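You operate a simulated robot arm through the tools that you are given. There is no shell and no other tool. Be economical: measure what you need, move in short steps, check, and stop when the job is done.

The job below is to be done with a simulated two-armed robot. You get a single attempt, and the scene is never put back.

Task
Put two scoops of absorbent on the oil in the drip pan.
Fine: lay the tub's lid on the supply top, tip both scoops into the pan, stand the scoop back and seat the lid again. Spill no more than 20 ml; drop or topple nothing. Set down upright: green scoop.
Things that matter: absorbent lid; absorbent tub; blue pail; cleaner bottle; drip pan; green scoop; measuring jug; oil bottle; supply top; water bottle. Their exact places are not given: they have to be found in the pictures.

Only the result counts: the job must be done as asked and must still hold three seconds after the hand-in. Knocking over, shifting, dropping, spilling or breaking anything else fails it. Lids that push on must go on centred and level and be pressed home; caps that screw on are set level and turned clockwise until they are tight.

Robot
Two 7-joint arms with two-finger parallel grippers on one trunk, hanging from a carriage that runs on a gantry, over the field with the corners [-2.279, -0.049], [0.021, -0.049], [0.021, 1.231], [-2.279, 1.231] (x, y) and turns from -6.213 to 5.777 rad about z. Base frame: it is fixed where the carriage stands at the start and does not move with it; the origin is on the floor, on the carriage's upright axis, x ahead of it, y to its left, z up; the surface under the hand at the start is at about z = 0.86. Lengths are in m, angles in rad, forces in N, time in s.
The left shoulder is at the start at [0.04, 0.173, 1.583], the right one opposite. With the tool pointing down near the work surface each hand reaches from about 0.1 to 0.58 m from the robot's upright axis, wherever it stands, measured 20 degrees to its own side. Places, roughly: supply top [0.3, 0.2, 0.9]. Payload 3.43 kg a hand.
The TCP of each hand is the grasp point between the finger pads, 0.03 m short of the fingertips. In the tool frame z runs along the fingers and y along their closing line. Largest opening 0.094 m; finger width 0.028, thickness 0.01; the body of the gripper, 0.05 by 0.096 m, starts 0.055 m behind the TCP.
Orientation is that of the tool frame in the base frame, as a unit quaternion [x, y, z, w]. With the fingers straight down and closing along the base's y, the tool's x points along the base's -x, its y along +y and its z along -z.

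Tools
- The arms move only by the tool move_arm. It takes "left_motion", "right_motion" or both (then of equal length, played together; a hand with none holds still); each is a list of rows, each a list of 7 numbers: the shift along the tool's x, y, z in m, then the turn, a rotation vector about the tool's x, y, z in rad, then the closure, from 0 (fully open) to 1 (shut). In form: [[dx, dy, dz, wx, wy, wz, claw], ...]. A call has 1 to 8 rows; each row shifts and turns the commanded pose from where the row before left it, along the tool's axes as they then stand. Rows are played at 5 a second. More than 0.05 m and 0.15 rad between two rows, or a gripper value outside its range, and nothing of the call is played. Where a pose cannot be reached the arm comes as near as it can. A force on the tool above 40 N (or 10 N above the force at the start of the call, whichever is more), or a blocked arm, ends the call early, and 0.2 s more pass. The fingers move at their own pace (about 0.072 m/s each) and stop on an object; they squeeze with about 32 N. The grip force told is the motor's: it shows also when the fingers shut on nothing. Time passes only in rows, and 0.2 s behind the last, so rows that do not move let the fingers close. The reply holds the time, the measured pose of the TCP, the force on the tool along the base axes, the opening and the grip force, in the units named above and with some noise, with the torque about the TCP (base axes, N m) and any sound that the robot's microphone picked up, and new pictures: "show" is both (left out), scene, wrist or none (wrist: the cameras of the hands that moved).
- Cameras (640 x 400 px; columns grow to the right, rows downward): "scene" is now at [0.2161, 0.0036, 1.8467]; the picture's right is [0.05, -1.00, 0.00], its down [-0.93, -0.04, -0.36] and it looks along [0.36, 0.02, -0.93] (base axes); focal length 214 px, centre (320, 200). "left" rides on the left gripper at [0.076, -0.014, -0.103] in its tool frame; the picture's right is [0.18, 0.98, 0.00], its down [-0.75, 0.14, -0.64] and it looks along [-0.63, 0.12, 0.77] (tool axes); focal length 243 px, centre (320, 200). "right" rides on the right gripper at [0.076, 0.014, -0.103] in its tool frame; the picture's right is [-0.18, 0.98, 0.00], its down [-0.75, -0.14, -0.64] and it looks along [-0.63, -0.12, 0.77] (tool axes); focal length 243 px, centre (320, 200).
- lift_body(by): slides the trunk up (or, below 0, down) by that many m; the arms and the scene camera ride with it, the base frame stays. It gives what a move gives, with no picture.
- base_move(legs): drives the robot by 1 to 6 legs, each [ahead, left, turn to the left] in m, m and rad, along the robot's own axes; the way and the turn of a leg run together, so that a leg with both is an arc; at most 1.5 m and 3.142 rad a leg. The arms and the cameras ride along, it lands a little off, and it stops where it bumps. It keeps to its track: a leg is cut to what the track allows. It gives what a move gives, and a new picture of the scene camera.
- pan_tilt(pan, tilt): turns the head with the scene camera to pan (to the left, within 1.501 rad either way) and tilt (down, from -0.506 to 1.204), counted from straight ahead of the robot. It gives what a move gives, and a new picture of the scene camera.
- locate(camera, pixels): for up to 12 pixels [column, row] of the newest picture of that camera ("zoom" is the newest enlarged one), the place [x, y, z] in the base frame of the surface seen there, good to about 0.002 m. The clock stands still meanwhile.
- close_up(camera, box): a new picture of the part [left, top, right, bottom] of that camera's present view, enlarged. The clock stands still meanwhile.
- job_done(): hands the job in; it is judged then, once.

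Keep the steps short. Do not move on a guess: measure, check each grasp and each placing, and mend mistakes. In all there are 80 turns and 260 pictures (those below and enlarged ones count). Leave the grippers open and the arms clear of the work at the hand-in unless told otherwise, and finish with a single line.

The tools are called after "Request:" as a command line: name --argument value ..., lists and objects as JSON in quotes. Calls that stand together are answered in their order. move_arm: Moves the arms, as the interface text tells. Its arguments: {"type":"object","properties":{"left_motion":{"type":"array"},"right_motion":{"type":"array"},"show":{"type":"string","enum":["both","scene","wrist","none"]}},"required":[]} The other tools are called the same way: lift_body (by) slides the trunk up or down; base_move (legs) drives the base; pan_tilt (pan, tilt) turns the head that bears the scene camera; locate (camera, pixels) gives the place of the surface under pixels of a picture; close_up (camera, box) takes an enlarged picture of a part of a camera's view; job_done () hands the job in.

At the start:

```text
clock: 0.0
left_position: [0.4867, 0.4166, 1.1612]
left_tool_rot: [0.005, 0.999, 0.015, 0.031]
left_ft_force: [75.2, 107.6, -258.1]
left_ft_torque: [-6.36, -13.32, -7.41]
left_width: 0.0941
left_grasp_force: 0.1
right_position: [0.604, -0.099, 1.2736]
right_tool_rot: [0.015, 1.0, 0.002, 0.006]
right_ft_force: [1.1, 151.6, -106.3]
right_ft_torque: [-19.66, -9.15, -13.42]
right_width: 0.0939
right_grasp_force: 0.1
trunk travel left (down, up): [-0.736, 0.044]
robot x, y, heading: [0.0002, -0.0005, 0.002]
head pan, tilt: [0.045, 1.201]
```

scene: 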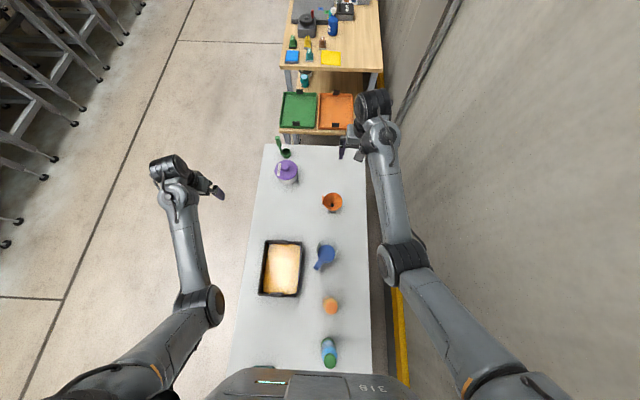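
right: 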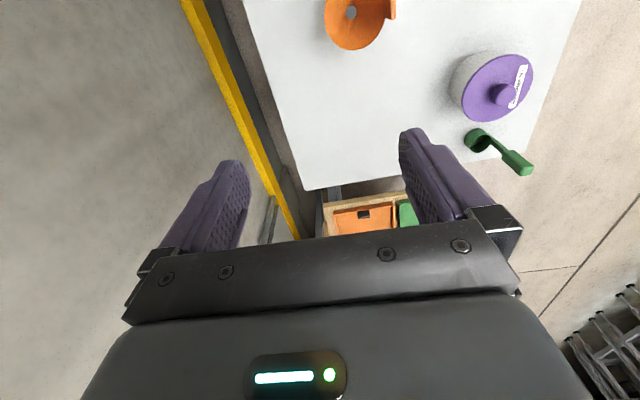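
left: 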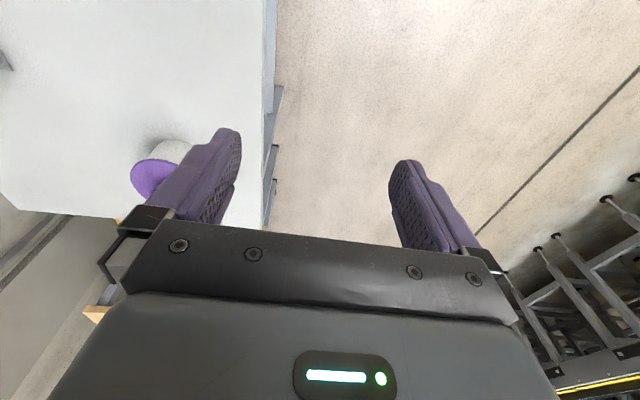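

I see a white supply top with a purple-lidded tub at about (287,172), a green scoop at (284,150), an orange jug at (332,202), and the pan at (282,268). I'll enlarge the view and measure them.

Request:
close_up --camera "scene" --box '[240, 130, 400, 230]'

Request:
close_up --camera "scene" --box '[220, 225, 396, 335]'

Request:
locate --camera "scene" --pixels '[[287, 165], [288, 185], [277, 139], [286, 153], [332, 203], [263, 242], [301, 242], [262, 293], [297, 295], [282, 268], [325, 257], [310, 170]]'

```text
4.00 times, centred on (320, 180) of scene
```

zoom: 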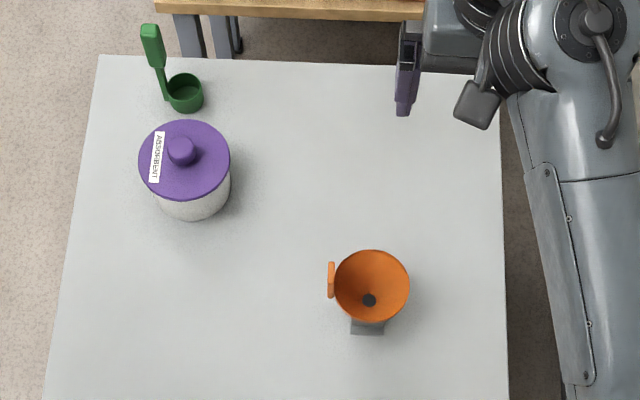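

```text
3.64 times, centred on (308, 280) of scene
```

zoom: 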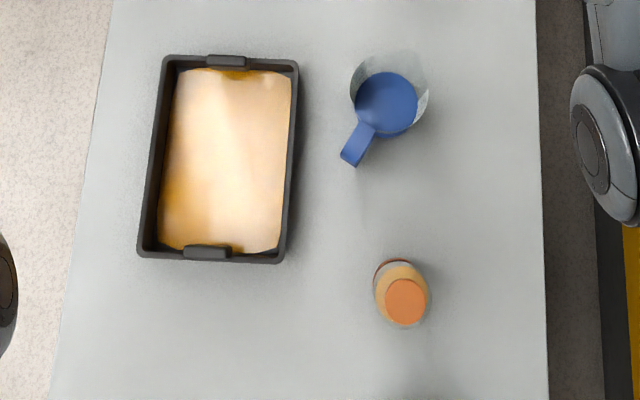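

```text
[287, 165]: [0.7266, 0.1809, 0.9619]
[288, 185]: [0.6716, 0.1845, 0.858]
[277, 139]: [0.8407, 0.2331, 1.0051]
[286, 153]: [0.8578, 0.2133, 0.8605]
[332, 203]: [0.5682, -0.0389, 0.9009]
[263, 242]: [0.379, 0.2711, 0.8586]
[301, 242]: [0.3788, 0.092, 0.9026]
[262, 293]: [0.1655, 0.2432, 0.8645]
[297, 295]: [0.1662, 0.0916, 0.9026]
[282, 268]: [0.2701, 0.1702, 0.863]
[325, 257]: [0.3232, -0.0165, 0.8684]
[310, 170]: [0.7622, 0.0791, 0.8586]
```

Next I'll measure the tub, the lid knob and the scoop in finer detail.

Request:
close_up --camera "scene" --box '[264, 132, 312, 192]'

Request:
close_up --camera "right" --box '[420, 30, 580, 190]'

```text
6.67 times, centred on (288, 162) of scene
```

zoom: 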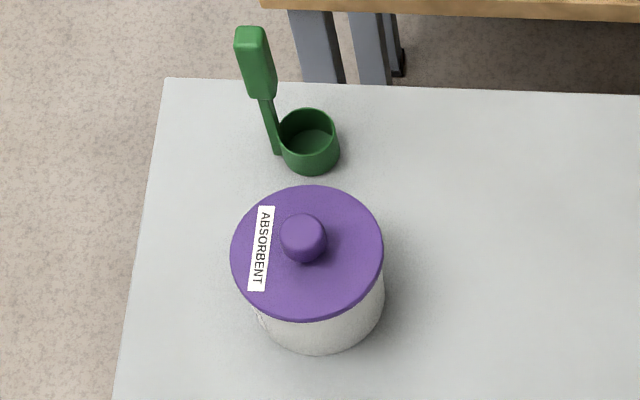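

```text
2.50 times, centred on (500, 110) of right
```

zoom: 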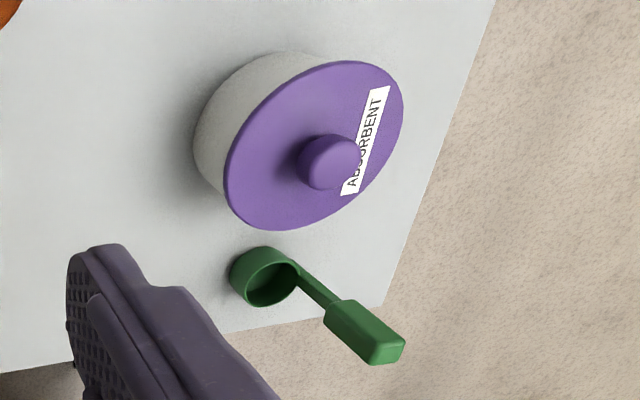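

Request:
locate --camera "zoom" --pixels '[[328, 162], [230, 190], [285, 228], [400, 100], [330, 66], [336, 308], [350, 300], [372, 362], [400, 350], [265, 250], [262, 280], [318, 290]]'

Request:
close_up --camera "scene" --box '[264, 132, 312, 192]'

```text
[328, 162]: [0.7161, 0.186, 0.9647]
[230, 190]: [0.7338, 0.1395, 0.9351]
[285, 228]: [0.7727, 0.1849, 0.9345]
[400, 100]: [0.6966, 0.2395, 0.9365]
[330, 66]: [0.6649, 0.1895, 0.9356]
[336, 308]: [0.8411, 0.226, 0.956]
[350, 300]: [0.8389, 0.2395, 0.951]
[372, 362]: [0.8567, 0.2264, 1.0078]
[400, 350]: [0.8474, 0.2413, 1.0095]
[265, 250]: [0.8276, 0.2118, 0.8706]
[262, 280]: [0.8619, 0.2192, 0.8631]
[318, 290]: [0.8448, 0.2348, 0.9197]
```

```text
6.67 times, centred on (288, 162) of scene
```

zoom: 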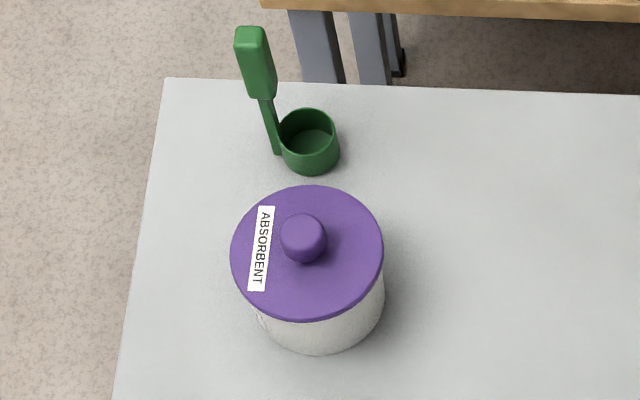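

Request:
locate --camera "zoom" --pixels '[[307, 110], [283, 140], [335, 140], [312, 173], [308, 145], [250, 33], [262, 92], [272, 125], [232, 255], [382, 245], [308, 187], [310, 318]]'

Request:
locate --camera "scene" --pixels '[[263, 146], [361, 149], [327, 268], [331, 305], [329, 352], [370, 370], [240, 365]]'

```text
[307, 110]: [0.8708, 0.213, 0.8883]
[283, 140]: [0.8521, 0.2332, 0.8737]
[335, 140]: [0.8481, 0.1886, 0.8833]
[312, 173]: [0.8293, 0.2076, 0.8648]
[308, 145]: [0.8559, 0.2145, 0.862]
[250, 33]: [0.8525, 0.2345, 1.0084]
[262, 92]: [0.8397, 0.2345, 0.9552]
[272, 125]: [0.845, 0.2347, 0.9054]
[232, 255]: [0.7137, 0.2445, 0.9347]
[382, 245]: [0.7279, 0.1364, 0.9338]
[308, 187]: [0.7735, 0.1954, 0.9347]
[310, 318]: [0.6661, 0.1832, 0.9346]
```

```text
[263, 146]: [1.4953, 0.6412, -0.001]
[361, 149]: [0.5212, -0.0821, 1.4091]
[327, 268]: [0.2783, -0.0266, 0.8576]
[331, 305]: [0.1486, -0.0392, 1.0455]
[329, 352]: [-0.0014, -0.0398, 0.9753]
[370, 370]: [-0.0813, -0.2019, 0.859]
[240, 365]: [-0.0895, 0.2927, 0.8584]
```

The lid centre is near (0.720, 0.190) with its top at z 0.935. The scoop cup is near (0.850, 0.211), and its upright grip is at about (0.848, 0.234), z 0.955–1.009. These are far out, so I'll turn the base left to bring the right shoulder toward the table's far end.

Request:
base_move --legs '[[0, 0.1, 0], [0, 0, 1.0]]'

Request:
pan_tilt --pan -0.95 --tilt 1.0

```text
clock: 3.7
left_position: [-0.0752, 0.7384, 1.1613]
left_tool_rot: [-0.465, 0.884, 0.034, 0.026]
left_ft_force: [-22.3, 58.3, -119.2]
left_ft_torque: [3.55, -5.83, -3.46]
left_width: 0.094
left_grasp_force: 0.2
right_position: [0.4188, 0.5476, 1.2741]
right_tool_rot: [-0.454, 0.891, 0.006, 0.006]
right_ft_force: [-57.3, 38.2, -45.3]
right_ft_torque: [-1.59, -9.74, -6.18]
right_width: 0.094
right_grasp_force: 0.1
trunk travel left (down, up): [-0.736, 0.044]
robot x, y, heading: [0.0007, 0.0977, 0.985]
head pan, tilt: [0.045, 1.201]
```

scene: 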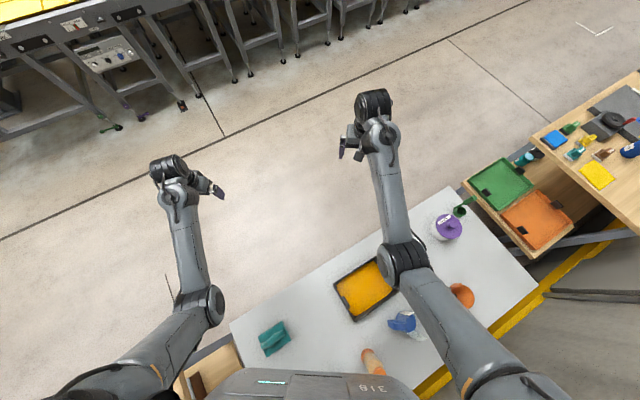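

```text
clock: 4.9
left_position: [-0.0755, 0.7402, 1.1619]
left_tool_rot: [-0.466, 0.884, 0.034, 0.028]
left_ft_force: [-16.2, 31.9, -61.1]
left_ft_torque: [1.68, -3.63, -2.32]
left_width: 0.0938
left_grasp_force: 0.1
right_position: [0.4174, 0.5473, 1.274]
right_tool_rot: [-0.454, 0.891, 0.005, 0.005]
right_ft_force: [-30.1, 22.2, -28.1]
right_ft_torque: [-0.81, -5.26, -3.31]
right_width: 0.094
right_grasp_force: 0.1
trunk travel left (down, up): [-0.736, 0.044]
robot x, y, heading: [-0.0013, 0.1014, 0.983]
head pan, tilt: [-0.949, 1.0]
```

scene: 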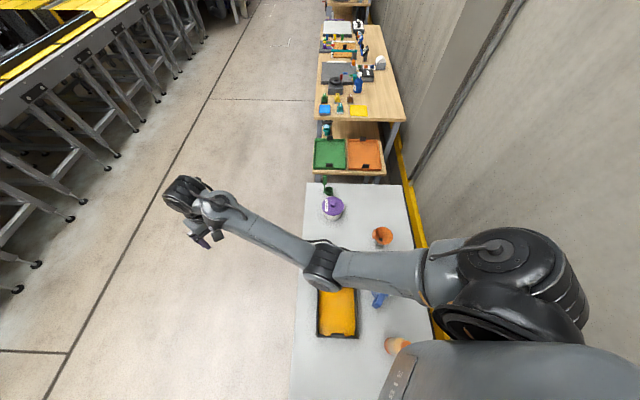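

Now I'll swing the right hand, still high at z 1.27, toward the tub and turn it to face +x.

Request:
move_arm --right_motion '[[0.0113, -0.0453, 0, 0, 0, 0.13, 0], [0.0053, -0.0463, 0, 0, 0, 0.13, 0], [-0.0008, -0.0466, 0, 0, 0, 0.13, 0], [-0.0068, -0.0462, 0, 0, 0, 0.13, 0], [-0.0128, -0.0449, 0, 0, 0, 0.13, 0], [-0.0184, -0.0429, 0, 0, 0, 0.13, 0], [-0.0238, -0.0401, 0, 0, 0, 0.13, 0], [-0.0288, -0.0367, 0, 0, 0, 0.033, 0]]'

```text
clock: 5.2
left_position: [-0.0751, 0.7411, 1.1611]
left_tool_rot: [-0.465, 0.884, 0.036, 0.028]
left_ft_force: [-2.1, 14.3, -22.9]
left_ft_torque: [0.36, -0.95, -0.64]
left_width: 0.0943
left_grasp_force: 0.1
right_position: [0.4197, 0.5455, 1.2758]
right_tool_rot: [-0.449, 0.893, 0.008, 0.007]
right_ft_force: [-15.6, 10.0, -6.0]
right_ft_torque: [-0.85, -2.35, -1.69]
right_width: 0.0939
right_grasp_force: 0.1
right hand out of reach, approached as far as the arm can: row 1
trunk travel left (down, up): [-0.736, 0.044]
robot x, y, heading: [-0.0003, 0.1009, 0.989]
head pan, tilt: [-0.949, 1.0]
stopped in row 1 (right hand): the force on the tool passed its limit at 72 N (the readings are from after the stop); the commanded pose is now the measured one
```

scene: 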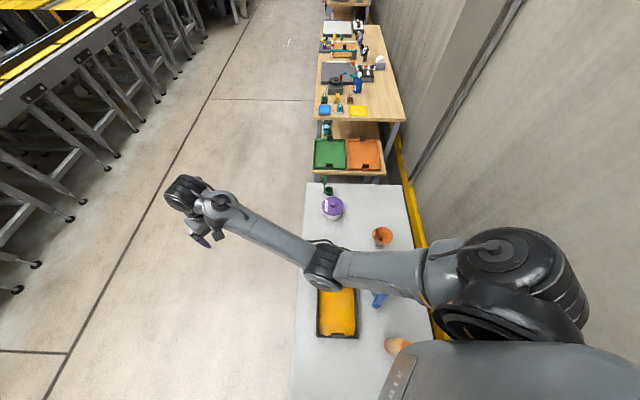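
right: 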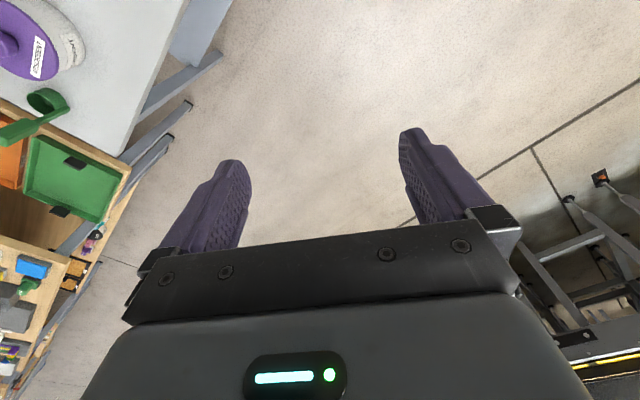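

The arm is near full stretch at this height. I'll measure the elbow and wrist to see how much reach a lower trunk would give.

Request:
locate --camera "scene" --pixels '[[323, 265], [215, 205], [185, 195], [500, 250], [430, 270], [300, 250], [220, 240], [390, 380]]'

Request:
close_up --camera "scene" --box '[160, 160, 640, 400]'

```text
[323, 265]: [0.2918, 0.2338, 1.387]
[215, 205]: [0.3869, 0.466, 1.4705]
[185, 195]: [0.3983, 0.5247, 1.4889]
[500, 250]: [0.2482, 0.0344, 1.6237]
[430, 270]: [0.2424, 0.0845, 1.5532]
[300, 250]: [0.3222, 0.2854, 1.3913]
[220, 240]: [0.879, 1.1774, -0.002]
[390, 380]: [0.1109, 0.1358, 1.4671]
```

```text
1.33 times, centred on (400, 280) of scene
```

zoom: 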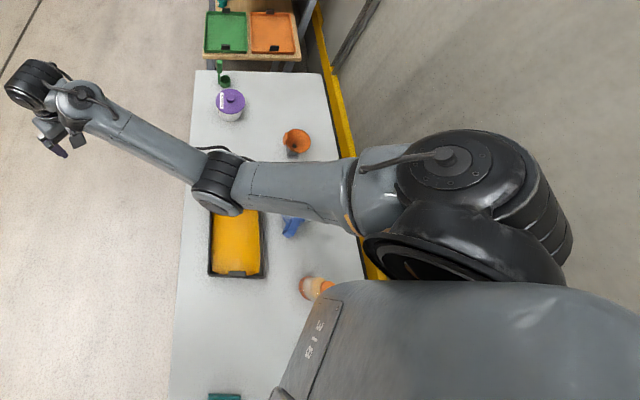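

The arm is about 0.65 m from shoulder to wrist, so a lower shoulder will extend the reach. I'll lower the trunk by 0.15; both hands are clear of the table there.

Request:
lift_body --by -0.15

Request:
move_arm --right_motion '[[0.0, -0.015, 0, 0, 0, 0.0, 0], [0.0053, -0.025, 0, 0, 0, 0.06, 0], [0.0, -0.03, 0, 0, 0, 0.06, 0]]' --show "none"

```text
clock: 5.8
left_position: [-0.076, 0.7407, 1.1307]
left_tool_rot: [-0.465, 0.884, 0.037, 0.029]
left_ft_force: [-1.9, 9.4, -14.7]
left_ft_torque: [0.22, -0.63, -0.43]
left_width: 0.0944
left_grasp_force: 0.0
right_position: [0.419, 0.5463, 1.2429]
right_tool_rot: [-0.447, 0.894, 0.009, 0.007]
right_ft_force: [-10.0, 6.6, -7.2]
right_ft_torque: [-0.33, -1.61, -1.04]
right_width: 0.0943
right_grasp_force: 0.0
trunk travel left (down, up): [-0.706, 0.075]
robot x, y, heading: [-0.0011, 0.0988, 0.988]
head pan, tilt: [-0.949, 1.0]
stopped: the force on the tool passed its limit at 41 N (the readings are from after the stop); the commanded pose is now the measured one
```

```text
clock: 6.2
left_position: [-0.0744, 0.7409, 1.1307]
left_tool_rot: [-0.465, 0.884, 0.038, 0.029]
left_ft_force: [-0.7, 6.4, -9.9]
left_ft_torque: [0.11, -0.37, -0.24]
left_width: 0.0938
left_grasp_force: 0.1
right_position: [0.4249, 0.5423, 1.2438]
right_tool_rot: [-0.442, 0.897, 0.01, 0.007]
right_ft_force: [-13.2, 11.3, -9.7]
right_ft_torque: [-0.73, -2.15, -1.56]
right_width: 0.0941
right_grasp_force: 0.0
trunk travel left (down, up): [-0.706, 0.075]
robot x, y, heading: [0.0014, 0.102, 0.992]
head pan, tilt: [-0.949, 1.0]
stopped in row 1 (right hand): the force on the tool passed its limit at 61 N (the readings are from after the stop); the commanded pose is now the measured one
```

These force stops in free air look like transients decaying. I'll hold still briefly and read the forces again.

Request:
move_arm --right_motion '[[0, 0, 0, 0, 0, 0, 0], [0, 0, 0, 0, 0, 0, 0], [0, 0, 0, 0, 0, 0, 0], [0, 0, 0, 0, 0, 0, 0]]' --left_motion '[[0, 0, 0, 0, 0, 0, 0], [0, 0, 0, 0, 0, 0, 0], [0, 0, 0, 0, 0, 0, 0], [0, 0, 0, 0, 0, 0, 0]]' --show "none"

Request:
move_arm --right_motion '[[0, -0.01, 0, 0, 0, 0, 0], [0, -0.02, 0, 0, 0, 0, 0], [0, -0.03, 0, 0, 0, 0, 0], [0, -0.03, 0, 0, 0, 0, 0]]' --show "none"

```text
clock: 7.2
left_position: [-0.0759, 0.7414, 1.1299]
left_tool_rot: [-0.465, 0.884, 0.037, 0.029]
left_ft_force: [-3.3, 8.1, -15.5]
left_ft_torque: [0.46, -0.74, -0.43]
left_width: 0.0939
left_grasp_force: 0.0
right_position: [0.4255, 0.5431, 1.243]
right_tool_rot: [-0.443, 0.896, 0.009, 0.008]
right_ft_force: [-23.8, 16.7, -18.8]
right_ft_torque: [-0.8, -4.05, -2.65]
right_width: 0.0939
right_grasp_force: 0.0
trunk travel left (down, up): [-0.706, 0.075]
robot x, y, heading: [0.0008, 0.1026, 0.983]
head pan, tilt: [-0.949, 1.0]
```

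```text
clock: 7.5
left_position: [-0.0745, 0.7407, 1.1317]
left_tool_rot: [-0.465, 0.884, 0.038, 0.03]
left_ft_force: [-1.7, 5.3, -7.6]
left_ft_torque: [0.08, -0.35, -0.21]
left_width: 0.094
left_grasp_force: 0.0
right_position: [0.4274, 0.5414, 1.2447]
right_tool_rot: [-0.44, 0.898, 0.01, 0.009]
right_ft_force: [-13.0, 11.0, -9.2]
right_ft_torque: [-0.66, -2.15, -1.55]
right_width: 0.0942
right_grasp_force: 0.1
trunk travel left (down, up): [-0.706, 0.075]
robot x, y, heading: [0.001, 0.1024, 0.984]
head pan, tilt: [-0.949, 1.0]
stopped in row 1 (right hand): the force on the tool passed its limit at 54 N (the readings are from after the stop); the commanded pose is now the measured one
```

Force builds up while holding, as if a joint is against its stop. I'll test a different direction: pulling inward (tool +x) and slightly up.

Request:
move_arm --right_motion '[[0.01, 0, 0, 0, 0, 0, 0], [0.02, 0, 0, 0, 0, 0, 0], [0.03, 0, 0, 0, 0, 0, 0], [0.03, 0, 0, 0, 0, 0, 0]]' --show "none"

Request:
move_arm --left_motion '[[0.01, 0, 0, 0, 0, 0, 0], [0.02, 0, 0, 0, 0, 0, 0], [0.03, 0, 0, 0, 0, 0, 0], [0.03, 0, 0, 0, 0, 0, 0]]' --show "none"

```text
clock: 7.8
left_position: [-0.0748, 0.7413, 1.132]
left_tool_rot: [-0.465, 0.884, 0.038, 0.029]
left_ft_force: [0.3, 3.9, -5.4]
left_ft_torque: [0.08, -0.15, -0.13]
left_width: 0.0944
left_grasp_force: 0.0
right_position: [0.4239, 0.5394, 1.2424]
right_tool_rot: [-0.439, 0.898, 0.012, 0.01]
right_ft_force: [-10.0, 8.1, -6.1]
right_ft_torque: [-0.65, -1.74, -1.27]
right_width: 0.0942
right_grasp_force: 0.1
trunk travel left (down, up): [-0.706, 0.075]
robot x, y, heading: [0.001, 0.0953, 0.986]
head pan, tilt: [-0.949, 1.0]
stopped in row 1 (right hand): the force on the tool passed its limit at 50 N (the readings are from after the stop); the commanded pose is now the measured one
```

```text
clock: 8.3
left_position: [-0.085, 0.7284, 1.1298]
left_tool_rot: [-0.466, 0.883, 0.04, 0.032]
left_ft_force: [-3.4, 9.0, -12.7]
left_ft_torque: [0.24, -0.84, -0.57]
left_width: 0.0939
left_grasp_force: 0.1
right_position: [0.4241, 0.5398, 1.2442]
right_tool_rot: [-0.438, 0.899, 0.012, 0.009]
right_ft_force: [-7.4, 5.7, -5.4]
right_ft_torque: [-0.31, -1.13, -0.76]
right_width: 0.0938
right_grasp_force: 0.0
trunk travel left (down, up): [-0.706, 0.075]
robot x, y, heading: [-0.0044, 0.1005, 0.986]
head pan, tilt: [-0.949, 1.0]
stopped in row 2 (left hand): the force on the tool passed its limit at 50 N (the readings are from after the stop); the commanded pose is now the measured one
```

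Let me test slower motion, and upward, to see how the force depends on speed.

Request:
move_arm --right_motion '[[0, 0, -0.003, 0, 0, 0, 0], [0, 0, -0.003, 0, 0, 0, 0], [0, 0, -0.003, 0, 0, 0, 0], [0, 0, -0.003, 0, 0, 0, 0], [0, 0, -0.003, 0, 0, 0, 0], [0, 0, -0.003, 0, 0, 0, 0]]' --show "none"

Request:
move_arm --right_motion '[[0.003, -0.003, 0, 0, 0, 0, 0], [0.003, -0.003, 0, 0, 0, 0, 0], [0.003, -0.003, 0, 0, 0, 0, 0], [0.003, -0.003, 0, 0, 0, 0, 0], [0.003, -0.003, 0, 0, 0, 0, 0]]' --show "both"

```text
clock: 8.7
left_position: [-0.0859, 0.7277, 1.1292]
left_tool_rot: [-0.465, 0.884, 0.041, 0.032]
left_ft_force: [-1.5, 5.6, -8.8]
left_ft_torque: [0.08, -0.45, -0.32]
left_width: 0.094
left_grasp_force: 0.0
right_position: [0.426, 0.5409, 1.2475]
right_tool_rot: [-0.436, 0.9, 0.014, 0.013]
right_ft_force: [-10.8, 9.4, -7.8]
right_ft_torque: [-0.57, -1.91, -1.31]
right_width: 0.0942
right_grasp_force: 0.1
trunk travel left (down, up): [-0.706, 0.075]
robot x, y, heading: [0.0018, 0.1014, 0.987]
head pan, tilt: [-0.949, 1.0]
stopped in row 2 (right hand): the force on the tool passed its limit at 49 N (the readings are from after the stop); the commanded pose is now the measured one
```

```text
clock: 9.1
left_position: [-0.0852, 0.7276, 1.129]
left_tool_rot: [-0.465, 0.884, 0.041, 0.031]
left_ft_force: [-0.6, 3.8, -6.1]
left_ft_torque: [0.07, -0.26, -0.21]
left_width: 0.0942
left_grasp_force: 0.2
right_position: [0.427, 0.538, 1.2471]
right_tool_rot: [-0.434, 0.901, 0.015, 0.014]
right_ft_force: [-12.8, 10.8, -8.0]
right_ft_torque: [-0.6, -2.04, -1.5]
right_width: 0.0939
right_grasp_force: 0.0
trunk travel left (down, up): [-0.706, 0.075]
robot x, y, heading: [-0.0, 0.0997, 0.985]
head pan, tilt: [-0.949, 1.0]
stopped in row 1 (right hand): the force on the tool passed its limit at 49 N (the readings are from after the stop); the commanded pose is now the measured one
```

scene: 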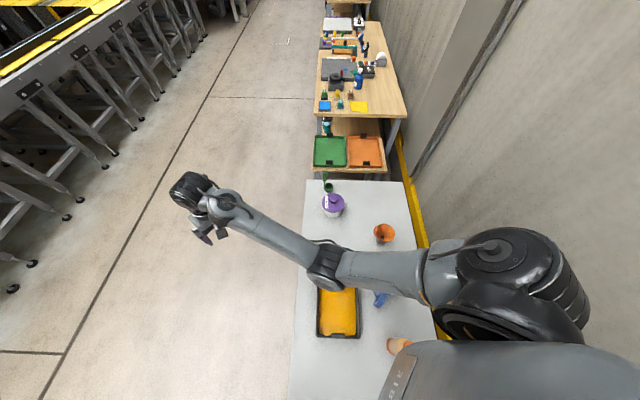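
right: 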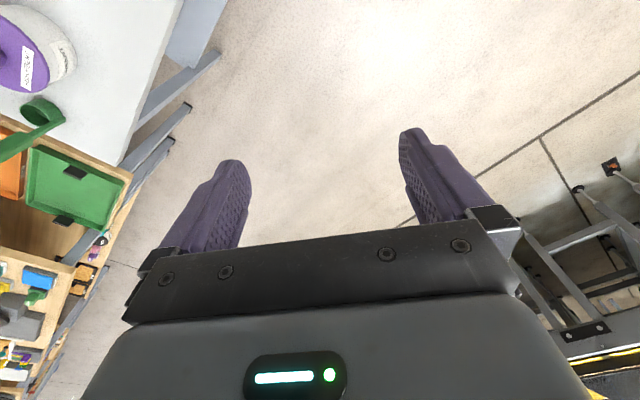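

Translation keeps hitting a fixed resistance, so I'll try small tilts each way to find which joint is against its stop.

Request:
move_arm --right_motion '[[0, 0, 0, 0, 0.03, 0, 0], [0, 0, 0, 0, 0.03, 0, 0], [0, 0, 0, 0, 0.03, 0, 0], [0, 0, 0, 0, 0, 0, 0]]' --show "none"

Request:
move_arm --right_motion '[[0, 0, 0, 0, -0.03, 0, 0], [0, 0, 0, 0, -0.03, 0, 0], [0, 0, 0, 0, -0.03, 0, 0], [0, 0, 0, 0, 0, 0, 0]]' --show "none"

Request:
move_arm --right_motion '[[0, 0, 0, 0, 0, 0.03, 0], [0, 0, 0, 0, 0, 0.03, 0], [0, 0, 0, 0, 0, 0.03, 0], [0, 0, 0, 0, 0, 0, 0]]' --show "none"

```text
clock: 9.4
left_position: [-0.0842, 0.7281, 1.1299]
left_tool_rot: [-0.465, 0.884, 0.041, 0.032]
left_ft_force: [-0.6, 2.4, -2.8]
left_ft_torque: [0.05, -0.18, -0.12]
left_width: 0.0939
left_grasp_force: 0.0
right_position: [0.4265, 0.5383, 1.247]
right_tool_rot: [-0.431, 0.902, 0.017, 0.013]
right_ft_force: [-11.4, 10.2, -8.7]
right_ft_torque: [-0.59, -1.87, -1.35]
right_width: 0.094
right_grasp_force: 0.1
trunk travel left (down, up): [-0.706, 0.075]
robot x, y, heading: [0.0028, 0.1011, 0.984]
head pan, tilt: [-0.949, 1.0]
stopped in row 1 (right hand): the force on the tool passed its limit at 68 N (the readings are from after the stop); the commanded pose is now the measured one
```

```text
clock: 10.4
left_position: [-0.0857, 0.7288, 1.1302]
left_tool_rot: [-0.466, 0.883, 0.042, 0.032]
left_ft_force: [-1.4, 2.2, -5.7]
left_ft_torque: [0.18, -0.24, -0.16]
left_width: 0.094
left_grasp_force: 0.1
right_position: [0.4265, 0.5397, 1.2463]
right_tool_rot: [-0.432, 0.9, 0.035, 0.054]
right_ft_force: [0.5, -0.3, -0.4]
right_ft_torque: [0.01, 0.02, 0.02]
right_width: 0.094
right_grasp_force: 0.1
trunk travel left (down, up): [-0.706, 0.075]
robot x, y, heading: [-0.0014, 0.1016, 0.984]
head pan, tilt: [-0.949, 1.0]
```

```text
clock: 11.4
left_position: [-0.0849, 0.7287, 1.1299]
left_tool_rot: [-0.466, 0.883, 0.042, 0.031]
left_ft_force: [-2.0, 2.5, -6.1]
left_ft_torque: [0.19, -0.3, -0.18]
left_width: 0.094
left_grasp_force: 0.0
right_position: [0.4251, 0.5388, 1.2474]
right_tool_rot: [-0.39, 0.919, 0.037, 0.052]
right_ft_force: [0.6, 0.8, -0.6]
right_ft_torque: [0.02, -0.04, -0.02]
right_width: 0.0941
right_grasp_force: 0.1
trunk travel left (down, up): [-0.706, 0.075]
robot x, y, heading: [-0.0011, 0.1009, 0.98]
head pan, tilt: [-0.949, 1.0]
```

Tilting the fingers slightly outward (−wy) took the force to zero, so a wrist joint limit was the cause. I'll relieve the left hand the same way, then move the base to y≈0.42 so the torso is clear of the bottles when lowered.

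Request:
move_arm --left_motion '[[0, 0, 0, 0, -0.05, 0, 0], [0, 0, 0, 0, -0.05, 0, 0], [0, 0, 0, 0, -0.05, 0, 0], [0, 0, 0, 0, 0, 0, 0]]' --show "none"

Request:
base_move --legs '[[0.278, 0.16, 0]]'

Request:
lift_body --by -0.12

```text
clock: 12.4
left_position: [-0.0854, 0.7279, 1.1292]
left_tool_rot: [-0.461, 0.879, 0.076, 0.098]
left_ft_force: [-0.4, -0.5, 0.4]
left_ft_torque: [0.01, 0.01, 0.0]
left_width: 0.0941
left_grasp_force: 0.0
right_position: [0.4259, 0.54, 1.2458]
right_tool_rot: [-0.391, 0.918, 0.038, 0.051]
right_ft_force: [-0.1, -0.3, 0.0]
right_ft_torque: [0.01, -0.02, -0.04]
right_width: 0.0942
right_grasp_force: 0.1
trunk travel left (down, up): [-0.706, 0.075]
robot x, y, heading: [-0.0017, 0.0996, 0.985]
head pan, tilt: [-0.949, 1.0]
```

```text
clock: 14.5
left_position: [-0.0695, 1.0453, 1.1308]
left_tool_rot: [-0.462, 0.878, 0.076, 0.097]
left_ft_force: [-0.4, 0.7, -0.1]
left_ft_torque: [0.0, 0.0, 0.0]
left_width: 0.0941
left_grasp_force: 0.1
right_position: [0.441, 0.8551, 1.2463]
right_tool_rot: [-0.391, 0.918, 0.038, 0.052]
right_ft_force: [-0.3, 0.9, -0.6]
right_ft_torque: [-0.01, -0.03, 0.0]
right_width: 0.0942
right_grasp_force: 0.1
trunk travel left (down, up): [-0.706, 0.075]
robot x, y, heading: [0.0147, 0.4169, 0.992]
head pan, tilt: [-0.949, 1.0]
```

scene: 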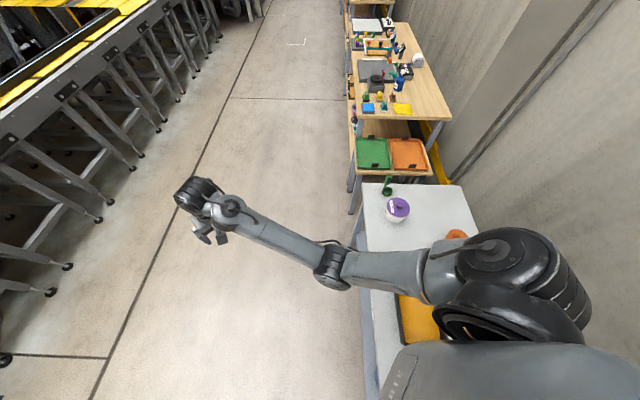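

```text
clock: 16.0
left_position: [-0.071, 1.0445, 1.0103]
left_tool_rot: [-0.462, 0.878, 0.076, 0.099]
left_ft_force: [0.1, 0.7, 0.4]
left_ft_torque: [0.0, -0.04, -0.02]
left_width: 0.0941
left_grasp_force: 0.1
right_position: [0.4408, 0.8568, 1.1257]
right_tool_rot: [-0.39, 0.918, 0.037, 0.051]
right_ft_force: [-0.2, 0.1, -0.3]
right_ft_torque: [0.02, 0.04, 0.01]
right_width: 0.0938
right_grasp_force: 0.0
trunk travel left (down, up): [-0.586, 0.195]
robot x, y, heading: [0.015, 0.4191, 0.983]
head pan, tilt: [-0.949, 1.0]
```

The lift worked cleanly. Now I'll sweep the right hand toward the tub at z 1.12, above everything there.

Request:
move_arm --right_motion '[[0.0188, -0.0442, 0, 0, 0, 0.08, 0], [0.0152, -0.0456, 0, 0, 0, 0.08, 0], [0.0115, -0.0466, 0, 0, 0, 0.08, 0], [0.0077, -0.0474, 0, 0, 0, 0.08, 0], [0.004, -0.0479, 0, 0, 0, 0.08, 0], [0, -0.048, 0, 0, 0, 0.08, 0], [-0.0037, -0.0479, 0, 0, 0, 0.08, 0], [-0.0076, -0.0474, 0, 0, 0, 0.08, 0]]' --show "scene"

```text
clock: 17.5
left_position: [-0.0694, 1.0461, 1.0104]
left_tool_rot: [-0.462, 0.878, 0.075, 0.098]
left_ft_force: [0.2, 0.2, -0.3]
left_ft_torque: [0.03, 0.02, -0.01]
left_width: 0.094
left_grasp_force: 0.0
right_position: [0.5468, 0.5717, 1.0729]
right_tool_rot: [-0.143, 0.988, 0.049, 0.041]
right_ft_force: [-3.8, 11.9, -3.3]
right_ft_torque: [-1.26, -0.83, -1.24]
right_width: 0.0939
right_grasp_force: 0.0
right hand out of reach, approached as far as the arm can: row 2, 3, 4, 6
trunk travel left (down, up): [-0.586, 0.195]
robot x, y, heading: [0.0175, 0.4154, 0.982]
head pan, tilt: [-0.949, 1.0]
stopped in row 7 (right hand): the force on the tool passed its limit at 87 N (the readings are from after the stop); the commanded pose is now the measured one
```

scene: 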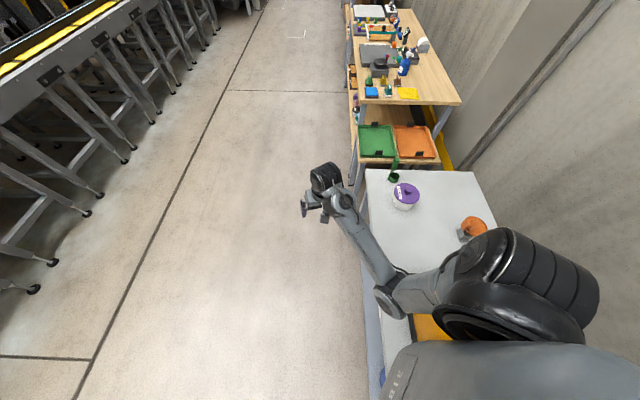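

A wrist limit again, since the hand is too upright for this stretch. I'll tilt the fingers further outward and rise a little.

Request:
move_arm --right_motion '[[0, 0, 0, 0, -0.1, 0, 0], [0, 0, -0.01, 0, -0.1, 0, 0], [0, 0, -0.01, 0, -0.1, 0, 0], [0, 0, -0.015, 0, -0.1, 0, 0], [0, 0, -0.015, 0, 0, 0, 0], [0, 0, 0, 0, 0, 0, 0]]' --show "wrist"

```text
clock: 18.9
left_position: [-0.0702, 1.0447, 1.0098]
left_tool_rot: [-0.462, 0.878, 0.075, 0.097]
left_ft_force: [-0.6, -0.2, 0.0]
left_ft_torque: [0.01, 0.02, -0.01]
left_width: 0.094
left_grasp_force: 0.1
right_position: [0.5314, 0.5624, 1.1171]
right_tool_rot: [-0.132, 0.959, 0.078, 0.237]
right_ft_force: [0.1, 0.0, -0.2]
right_ft_torque: [-0.01, 0.01, 0.05]
right_width: 0.094
right_grasp_force: 0.1
trunk travel left (down, up): [-0.586, 0.195]
robot x, y, heading: [0.0126, 0.4148, 0.982]
head pan, tilt: [-0.949, 1.0]
```

right: 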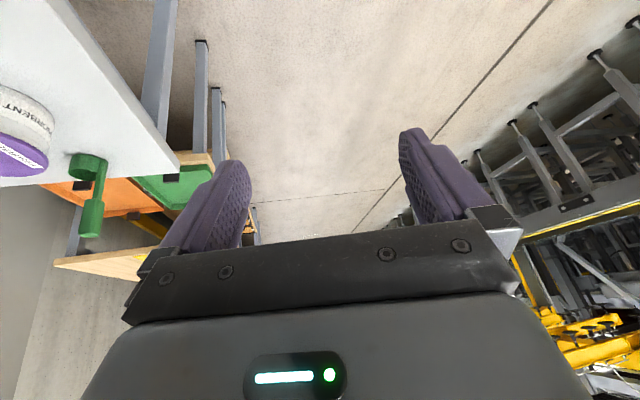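

The hand is free again. I'll sweep to a pre-grasp point near the lid knob, turning the yaw toward −20° and the pitch to about 45°.

Request:
move_arm --right_motion '[[0.0006, -0.0468, 0.0046, 0.0416, -0.0426, 0.0765, 0], [-0.0029, -0.0465, 0.0065, 0.0416, -0.0426, 0.0765, 0], [-0.0063, -0.0458, 0.0084, 0.0416, -0.0426, 0.0765, 0], [-0.0098, -0.0448, 0.0104, 0.0416, -0.0426, 0.0765, 0], [-0.013, -0.0434, 0.0123, 0.0416, -0.0426, 0.0765, 0], [-0.0162, -0.0417, 0.0142, 0.0416, -0.0426, 0.0765, 0], [-0.0191, -0.0398, 0.0159, 0.0416, -0.0426, 0.0765, 0], [0, 0, 0, 0, 0, 0, 0]]' --show "both"

```text
clock: 20.7
left_position: [-0.0697, 1.046, 1.01]
left_tool_rot: [-0.462, 0.878, 0.076, 0.097]
left_ft_force: [-0.4, -0.1, 0.1]
left_ft_torque: [-0.04, 0.03, 0.0]
left_width: 0.0942
left_grasp_force: 0.1
right_position: [0.6459, 0.2452, 1.0785]
right_tool_rot: [0.165, 0.913, 0.006, 0.373]
right_ft_force: [0.3, -0.2, 0.1]
right_ft_torque: [-0.01, 0.03, -0.01]
right_width: 0.0937
right_grasp_force: 0.0
trunk travel left (down, up): [-0.586, 0.195]
robot x, y, heading: [0.0152, 0.4184, 0.985]
head pan, tilt: [-0.949, 1.0]
```

scene: 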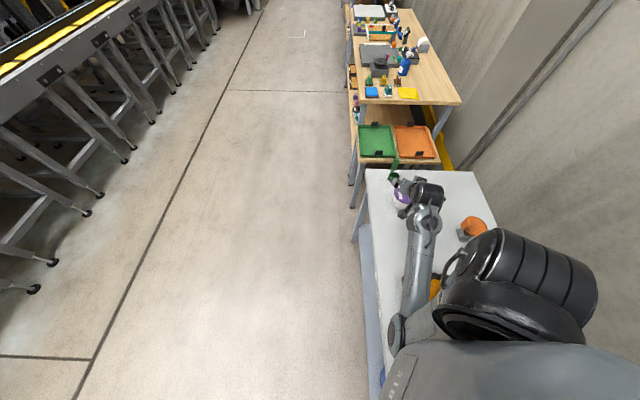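
right: 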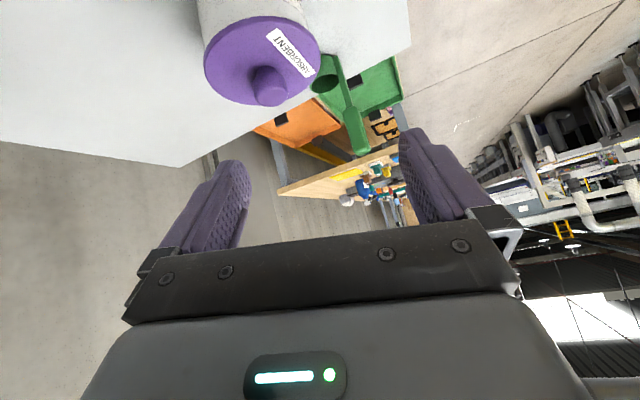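

I have a good view of the lid, with the knob at about (268,85). I'll level the finger line with a roll of −0.195 and measure the knob from this camera.

Request:
move_arm --right_motion '[[0, 0, 0, 0, 0, -0.1, 0], [0, 0, 0, 0, 0, -0.095, 0], [0, 0, 0, 0, 0, 0, 0]]' --show "wrist"

Request:
close_up --camera "right" --box '[160, 0, 400, 150]'

```text
clock: 21.5
left_position: [-0.0703, 1.0467, 1.0107]
left_tool_rot: [-0.462, 0.878, 0.075, 0.098]
left_ft_force: [0.2, -0.9, 0.6]
left_ft_torque: [-0.02, 0.0, -0.02]
left_width: 0.094
left_grasp_force: 0.1
right_position: [0.6422, 0.2548, 1.0726]
right_tool_rot: [0.082, 0.926, -0.02, 0.367]
right_ft_force: [0.2, 0.8, 0.6]
right_ft_torque: [0.02, 0.02, 0.0]
right_width: 0.0942
right_grasp_force: 0.1
trunk travel left (down, up): [-0.586, 0.195]
robot x, y, heading: [0.0141, 0.4162, 0.987]
head pan, tilt: [-0.949, 1.0]
```

right: 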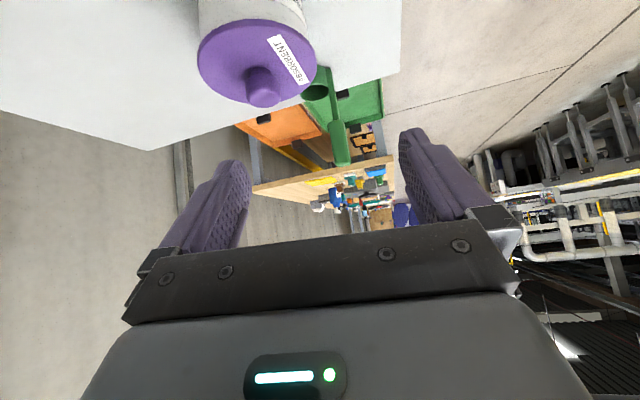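

```text
2.67 times, centred on (280, 75) of right
```

zoom: 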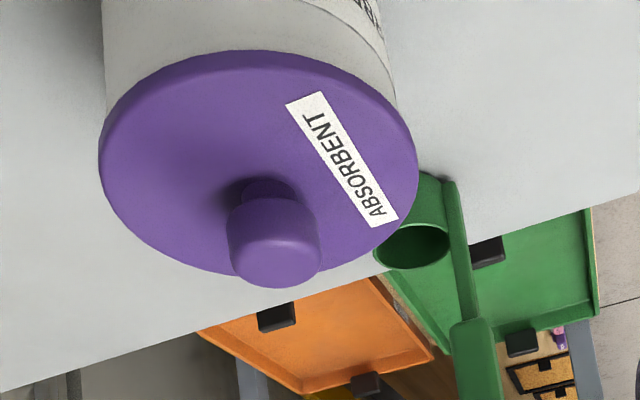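

Request:
locate --camera "zoom" --pixels '[[275, 255], [231, 235], [320, 235], [275, 200], [262, 190], [250, 192], [275, 285], [170, 100], [105, 150], [415, 150], [250, 52], [466, 330]]'

```text
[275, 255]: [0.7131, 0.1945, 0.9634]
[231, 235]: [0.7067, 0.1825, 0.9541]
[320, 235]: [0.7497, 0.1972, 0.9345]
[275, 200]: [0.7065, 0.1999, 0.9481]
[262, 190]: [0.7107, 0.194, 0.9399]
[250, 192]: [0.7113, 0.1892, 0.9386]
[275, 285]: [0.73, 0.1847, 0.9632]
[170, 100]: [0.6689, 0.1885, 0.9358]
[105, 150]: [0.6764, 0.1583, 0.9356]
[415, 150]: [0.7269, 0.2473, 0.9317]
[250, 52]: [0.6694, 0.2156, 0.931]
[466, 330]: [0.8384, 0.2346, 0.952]
```

The knob head is centred at about (0.720, 0.190), z 0.945–0.964. I'll go to a pre-grasp 6 cm back along the fingers.

Request:
move_arm --right_motion '[[0.006, -0.018, 0.021, 0, 0, -0.03, 0], [0.006, -0.018, 0.021, 0, 0, 0, 0], [0.0055, -0.018, 0.022, 0, 0, 0, 0], [0, 0, 0, 0, 0, 0, 0], [0, 0, 0, 0, 0, 0, 0]]' --show "wrist"

```text
clock: 22.7
left_position: [-0.0704, 1.0454, 1.01]
left_tool_rot: [-0.463, 0.878, 0.076, 0.097]
left_ft_force: [0.1, 0.4, 0.2]
left_ft_torque: [-0.01, 0.0, 0.01]
left_width: 0.094
left_grasp_force: 0.0
right_position: [0.6603, 0.1969, 1.0076]
right_tool_rot: [0.07, 0.93, -0.024, 0.361]
right_ft_force: [0.1, 0.6, 0.3]
right_ft_torque: [-0.01, 0.03, 0.0]
right_width: 0.094
right_grasp_force: 0.0
trunk travel left (down, up): [-0.586, 0.195]
robot x, y, heading: [0.0133, 0.4186, 0.986]
head pan, tilt: [-0.949, 1.0]
```

right: 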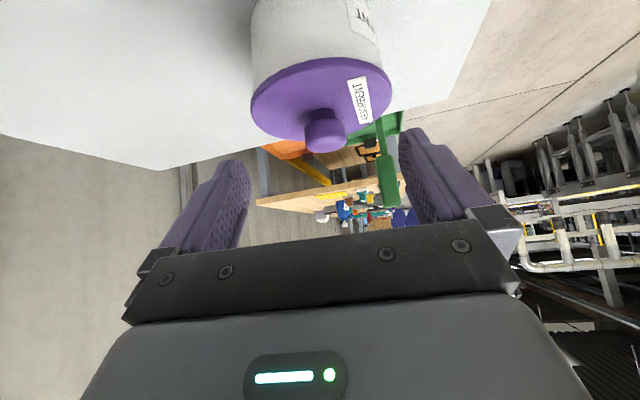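

Aligned. Now I'll advance to the knob and check before closing.

Request:
move_arm --right_motion '[[-0.0027, 0.0005, 0.02, 0, 0, 0, 0], [-0.0026, 0.0005, 0.02, 0, 0, 0, 0], [-0.0026, 0.0006, 0.0182, 0, 0, 0, 0], [0, 0, 0, 0, 0, 0, 0], [0, 0, 0, 0, 0, 0, 0]]' --show "wrist"

```text
clock: 23.9
left_position: [-0.0698, 1.0453, 1.0102]
left_tool_rot: [-0.462, 0.878, 0.076, 0.098]
left_ft_force: [-0.2, 0.9, -0.1]
left_ft_torque: [0.0, 0.01, -0.02]
left_width: 0.0941
left_grasp_force: 0.0
right_position: [0.7047, 0.1922, 0.97]
right_tool_rot: [0.069, 0.93, -0.024, 0.361]
right_ft_force: [0.0, -0.7, -0.5]
right_ft_torque: [-0.03, -0.01, 0.02]
right_width: 0.0939
right_grasp_force: 0.1
trunk travel left (down, up): [-0.586, 0.195]
robot x, y, heading: [0.0141, 0.4199, 0.987]
head pan, tilt: [-0.949, 1.0]
```

right: 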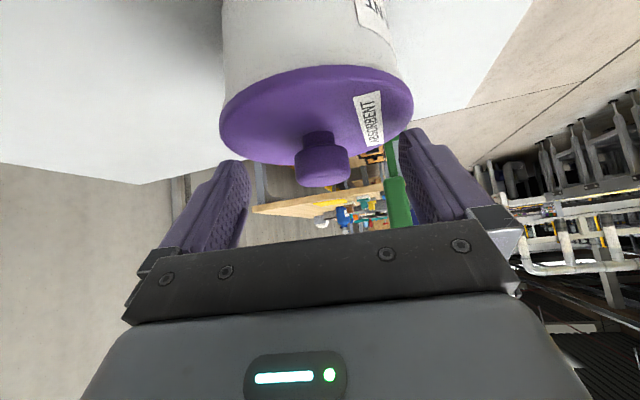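

The knob sits centred between the fingertips. Closing.

Request:
move_arm --right_motion '[[0, 0, 0, 0, 0, 0, 0.5], [0, 0, 0, 0, 0, 0, 1], [0, 0, 0, 0, 0, 0, 1], [0, 0, 0, 0, 0, 0, 1], [0, 0, 0, 0, 0, 0, 1]]' --show "wrist"

```text
clock: 25.1
left_position: [-0.0716, 1.0453, 1.0105]
left_tool_rot: [-0.462, 0.878, 0.076, 0.098]
left_ft_force: [-0.4, 0.3, -0.8]
left_ft_torque: [0.01, -0.02, 0.01]
left_width: 0.094
left_grasp_force: 0.1
right_position: [0.7047, 0.1922, 0.9698]
right_tool_rot: [0.069, 0.93, -0.023, 0.361]
right_ft_force: [-0.4, 0.1, 2.4]
right_ft_torque: [-0.1, -0.05, 0.08]
right_width: 0.0302
right_grasp_force: 31.7
trunk travel left (down, up): [-0.586, 0.195]
robot x, y, heading: [0.0174, 0.4167, 0.981]
head pan, tilt: [-0.949, 1.0]
```

right: 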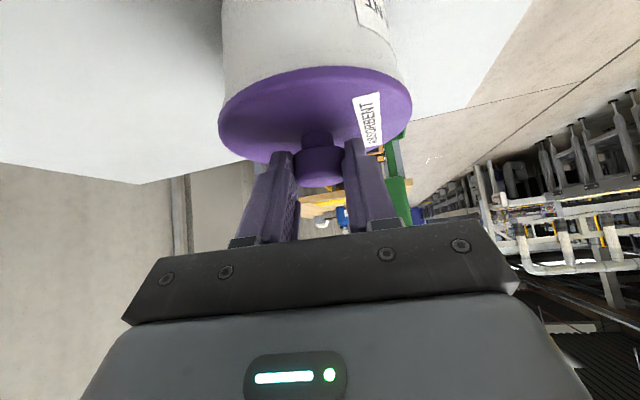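

Gripped at 30 mm width. I'll pull straight up slowly.

Request:
move_arm --right_motion '[[-0.0034, 0, -0.0037, 0, 0, 0, 1], [-0.0034, 0, -0.0037, 0, 0, 0, 1], [-0.0068, 0, -0.0074, 0, 0, 0, 1], [-0.0068, 0, -0.0074, 0, 0, 0, 1], [-0.0135, 0, -0.0148, 0, 0, 0, 1], [-0.0135, 0, -0.0148, 0, 0, 0, 1], [0, 0, 0, 0, 0, 0, 1]]' --show "both"

```text
clock: 26.7
left_position: [-0.0712, 1.0462, 1.0089]
left_tool_rot: [-0.462, 0.878, 0.076, 0.099]
left_ft_force: [0.1, -0.4, 0.5]
left_ft_torque: [-0.01, 0.02, 0.04]
left_width: 0.0939
left_grasp_force: 0.0
right_position: [0.7044, 0.1938, 1.04]
right_tool_rot: [0.068, 0.93, -0.023, 0.36]
right_ft_force: [-0.1, -0.7, -0.8]
right_ft_torque: [-0.01, 0.02, 0.02]
right_width: 0.03
right_grasp_force: 32.1
trunk travel left (down, up): [-0.586, 0.195]
robot x, y, heading: [0.0138, 0.4185, 0.98]
head pan, tilt: [-0.949, 1.0]
```

scene: 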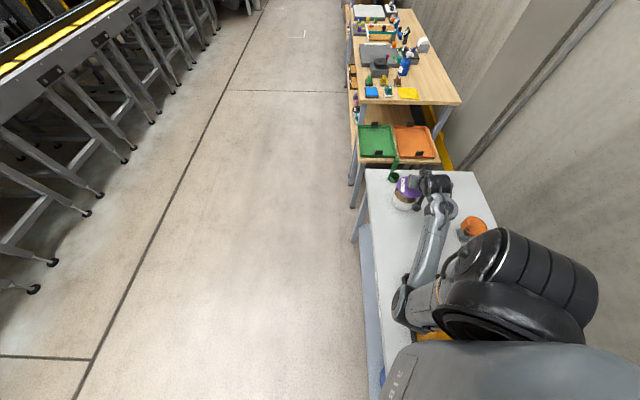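
right: 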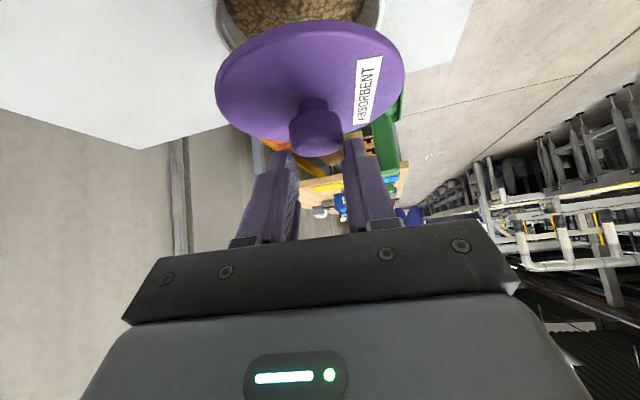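

The lid is off and the tub of absorbent is visible. I'll carry the lid to a clear spot at about (0.56, 0.15), keeping the height.

Request:
move_arm --right_motion '[[0.0225, -0.013, -0.0206, 0, 0, 0, 1], [0.0225, -0.013, -0.0206, 0, 0, 0, 1], [0.0225, -0.013, -0.0206, 0, 0, 0, 1], [0.0225, -0.013, -0.0206, 0, 0, 0, 1], [0.0223, -0.0132, -0.0205, 0, 0, 0, 1], [0, 0, 0, 0, 0, 0, 1], [0, 0, 0, 0, 0, 0, 1]]' --show "both"

```text
clock: 28.5
left_position: [-0.0702, 1.0469, 1.0099]
left_tool_rot: [-0.462, 0.878, 0.075, 0.097]
left_ft_force: [0.3, -0.7, 0.3]
left_ft_torque: [0.0, 0.01, -0.01]
left_width: 0.094
left_grasp_force: 0.0
right_position: [0.578, 0.1405, 1.0742]
right_tool_rot: [0.056, 0.913, -0.036, 0.402]
right_ft_force: [0.0, 0.6, -0.3]
right_ft_torque: [0.02, 0.03, 0.01]
right_width: 0.0298
right_grasp_force: 32.6
trunk travel left (down, up): [-0.586, 0.195]
robot x, y, heading: [0.0119, 0.4217, 0.988]
head pan, tilt: [-0.949, 1.0]
stopped in row 7 (right hand): the arm was blocked; the commanded pose is now the measured one
```

scene: 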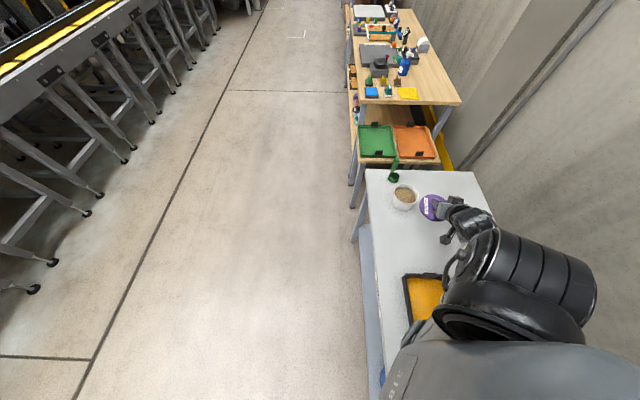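
right: 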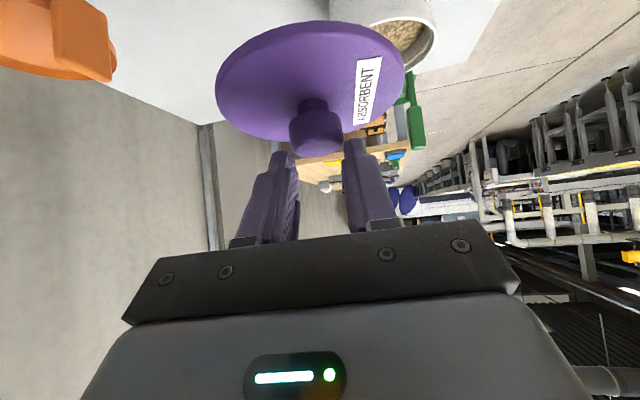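

The arm folded too tightly near the end and the lid tilted about 5°. I'll place it a bit farther out, at about (0.60, 0.115). First I'll restore level and descend slightly.

Request:
move_arm --right_motion '[[0.005, -0.0071, 0.0095, 0, 0.031, 0.012, 1], [0.005, -0.0071, 0.0095, 0, 0.031, 0.012, 1], [0.005, -0.007, 0.0096, 0, 0.032, 0.012, 1], [0, 0, 0, 0, 0, 0, 1], [0, 0, 0, 0, 0, 0, 1]]' --show "wrist"

```text
clock: 29.7
left_position: [-0.0704, 1.0452, 1.0097]
left_tool_rot: [-0.461, 0.879, 0.076, 0.098]
left_ft_force: [0.3, -0.2, 0.7]
left_ft_torque: [0.01, 0.02, -0.01]
left_width: 0.0939
left_grasp_force: 0.0
right_position: [0.5832, 0.1185, 1.0413]
right_tool_rot: [0.077, 0.93, -0.025, 0.358]
right_ft_force: [0.2, -0.3, -0.1]
right_ft_torque: [0.01, -0.01, 0.01]
right_width: 0.0299
right_grasp_force: 32.2
trunk travel left (down, up): [-0.586, 0.195]
robot x, y, heading: [0.0177, 0.4187, 0.984]
head pan, tilt: [-0.949, 1.0]
```

right: 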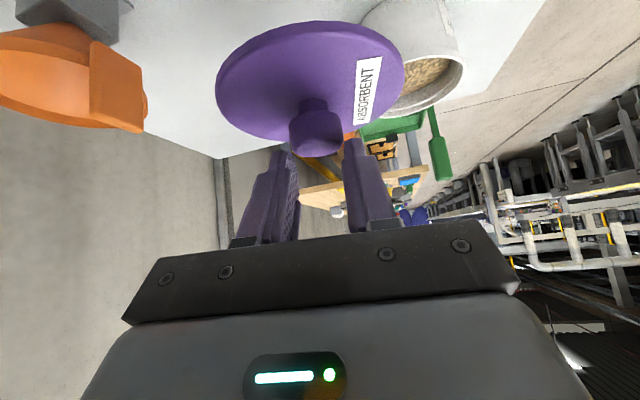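

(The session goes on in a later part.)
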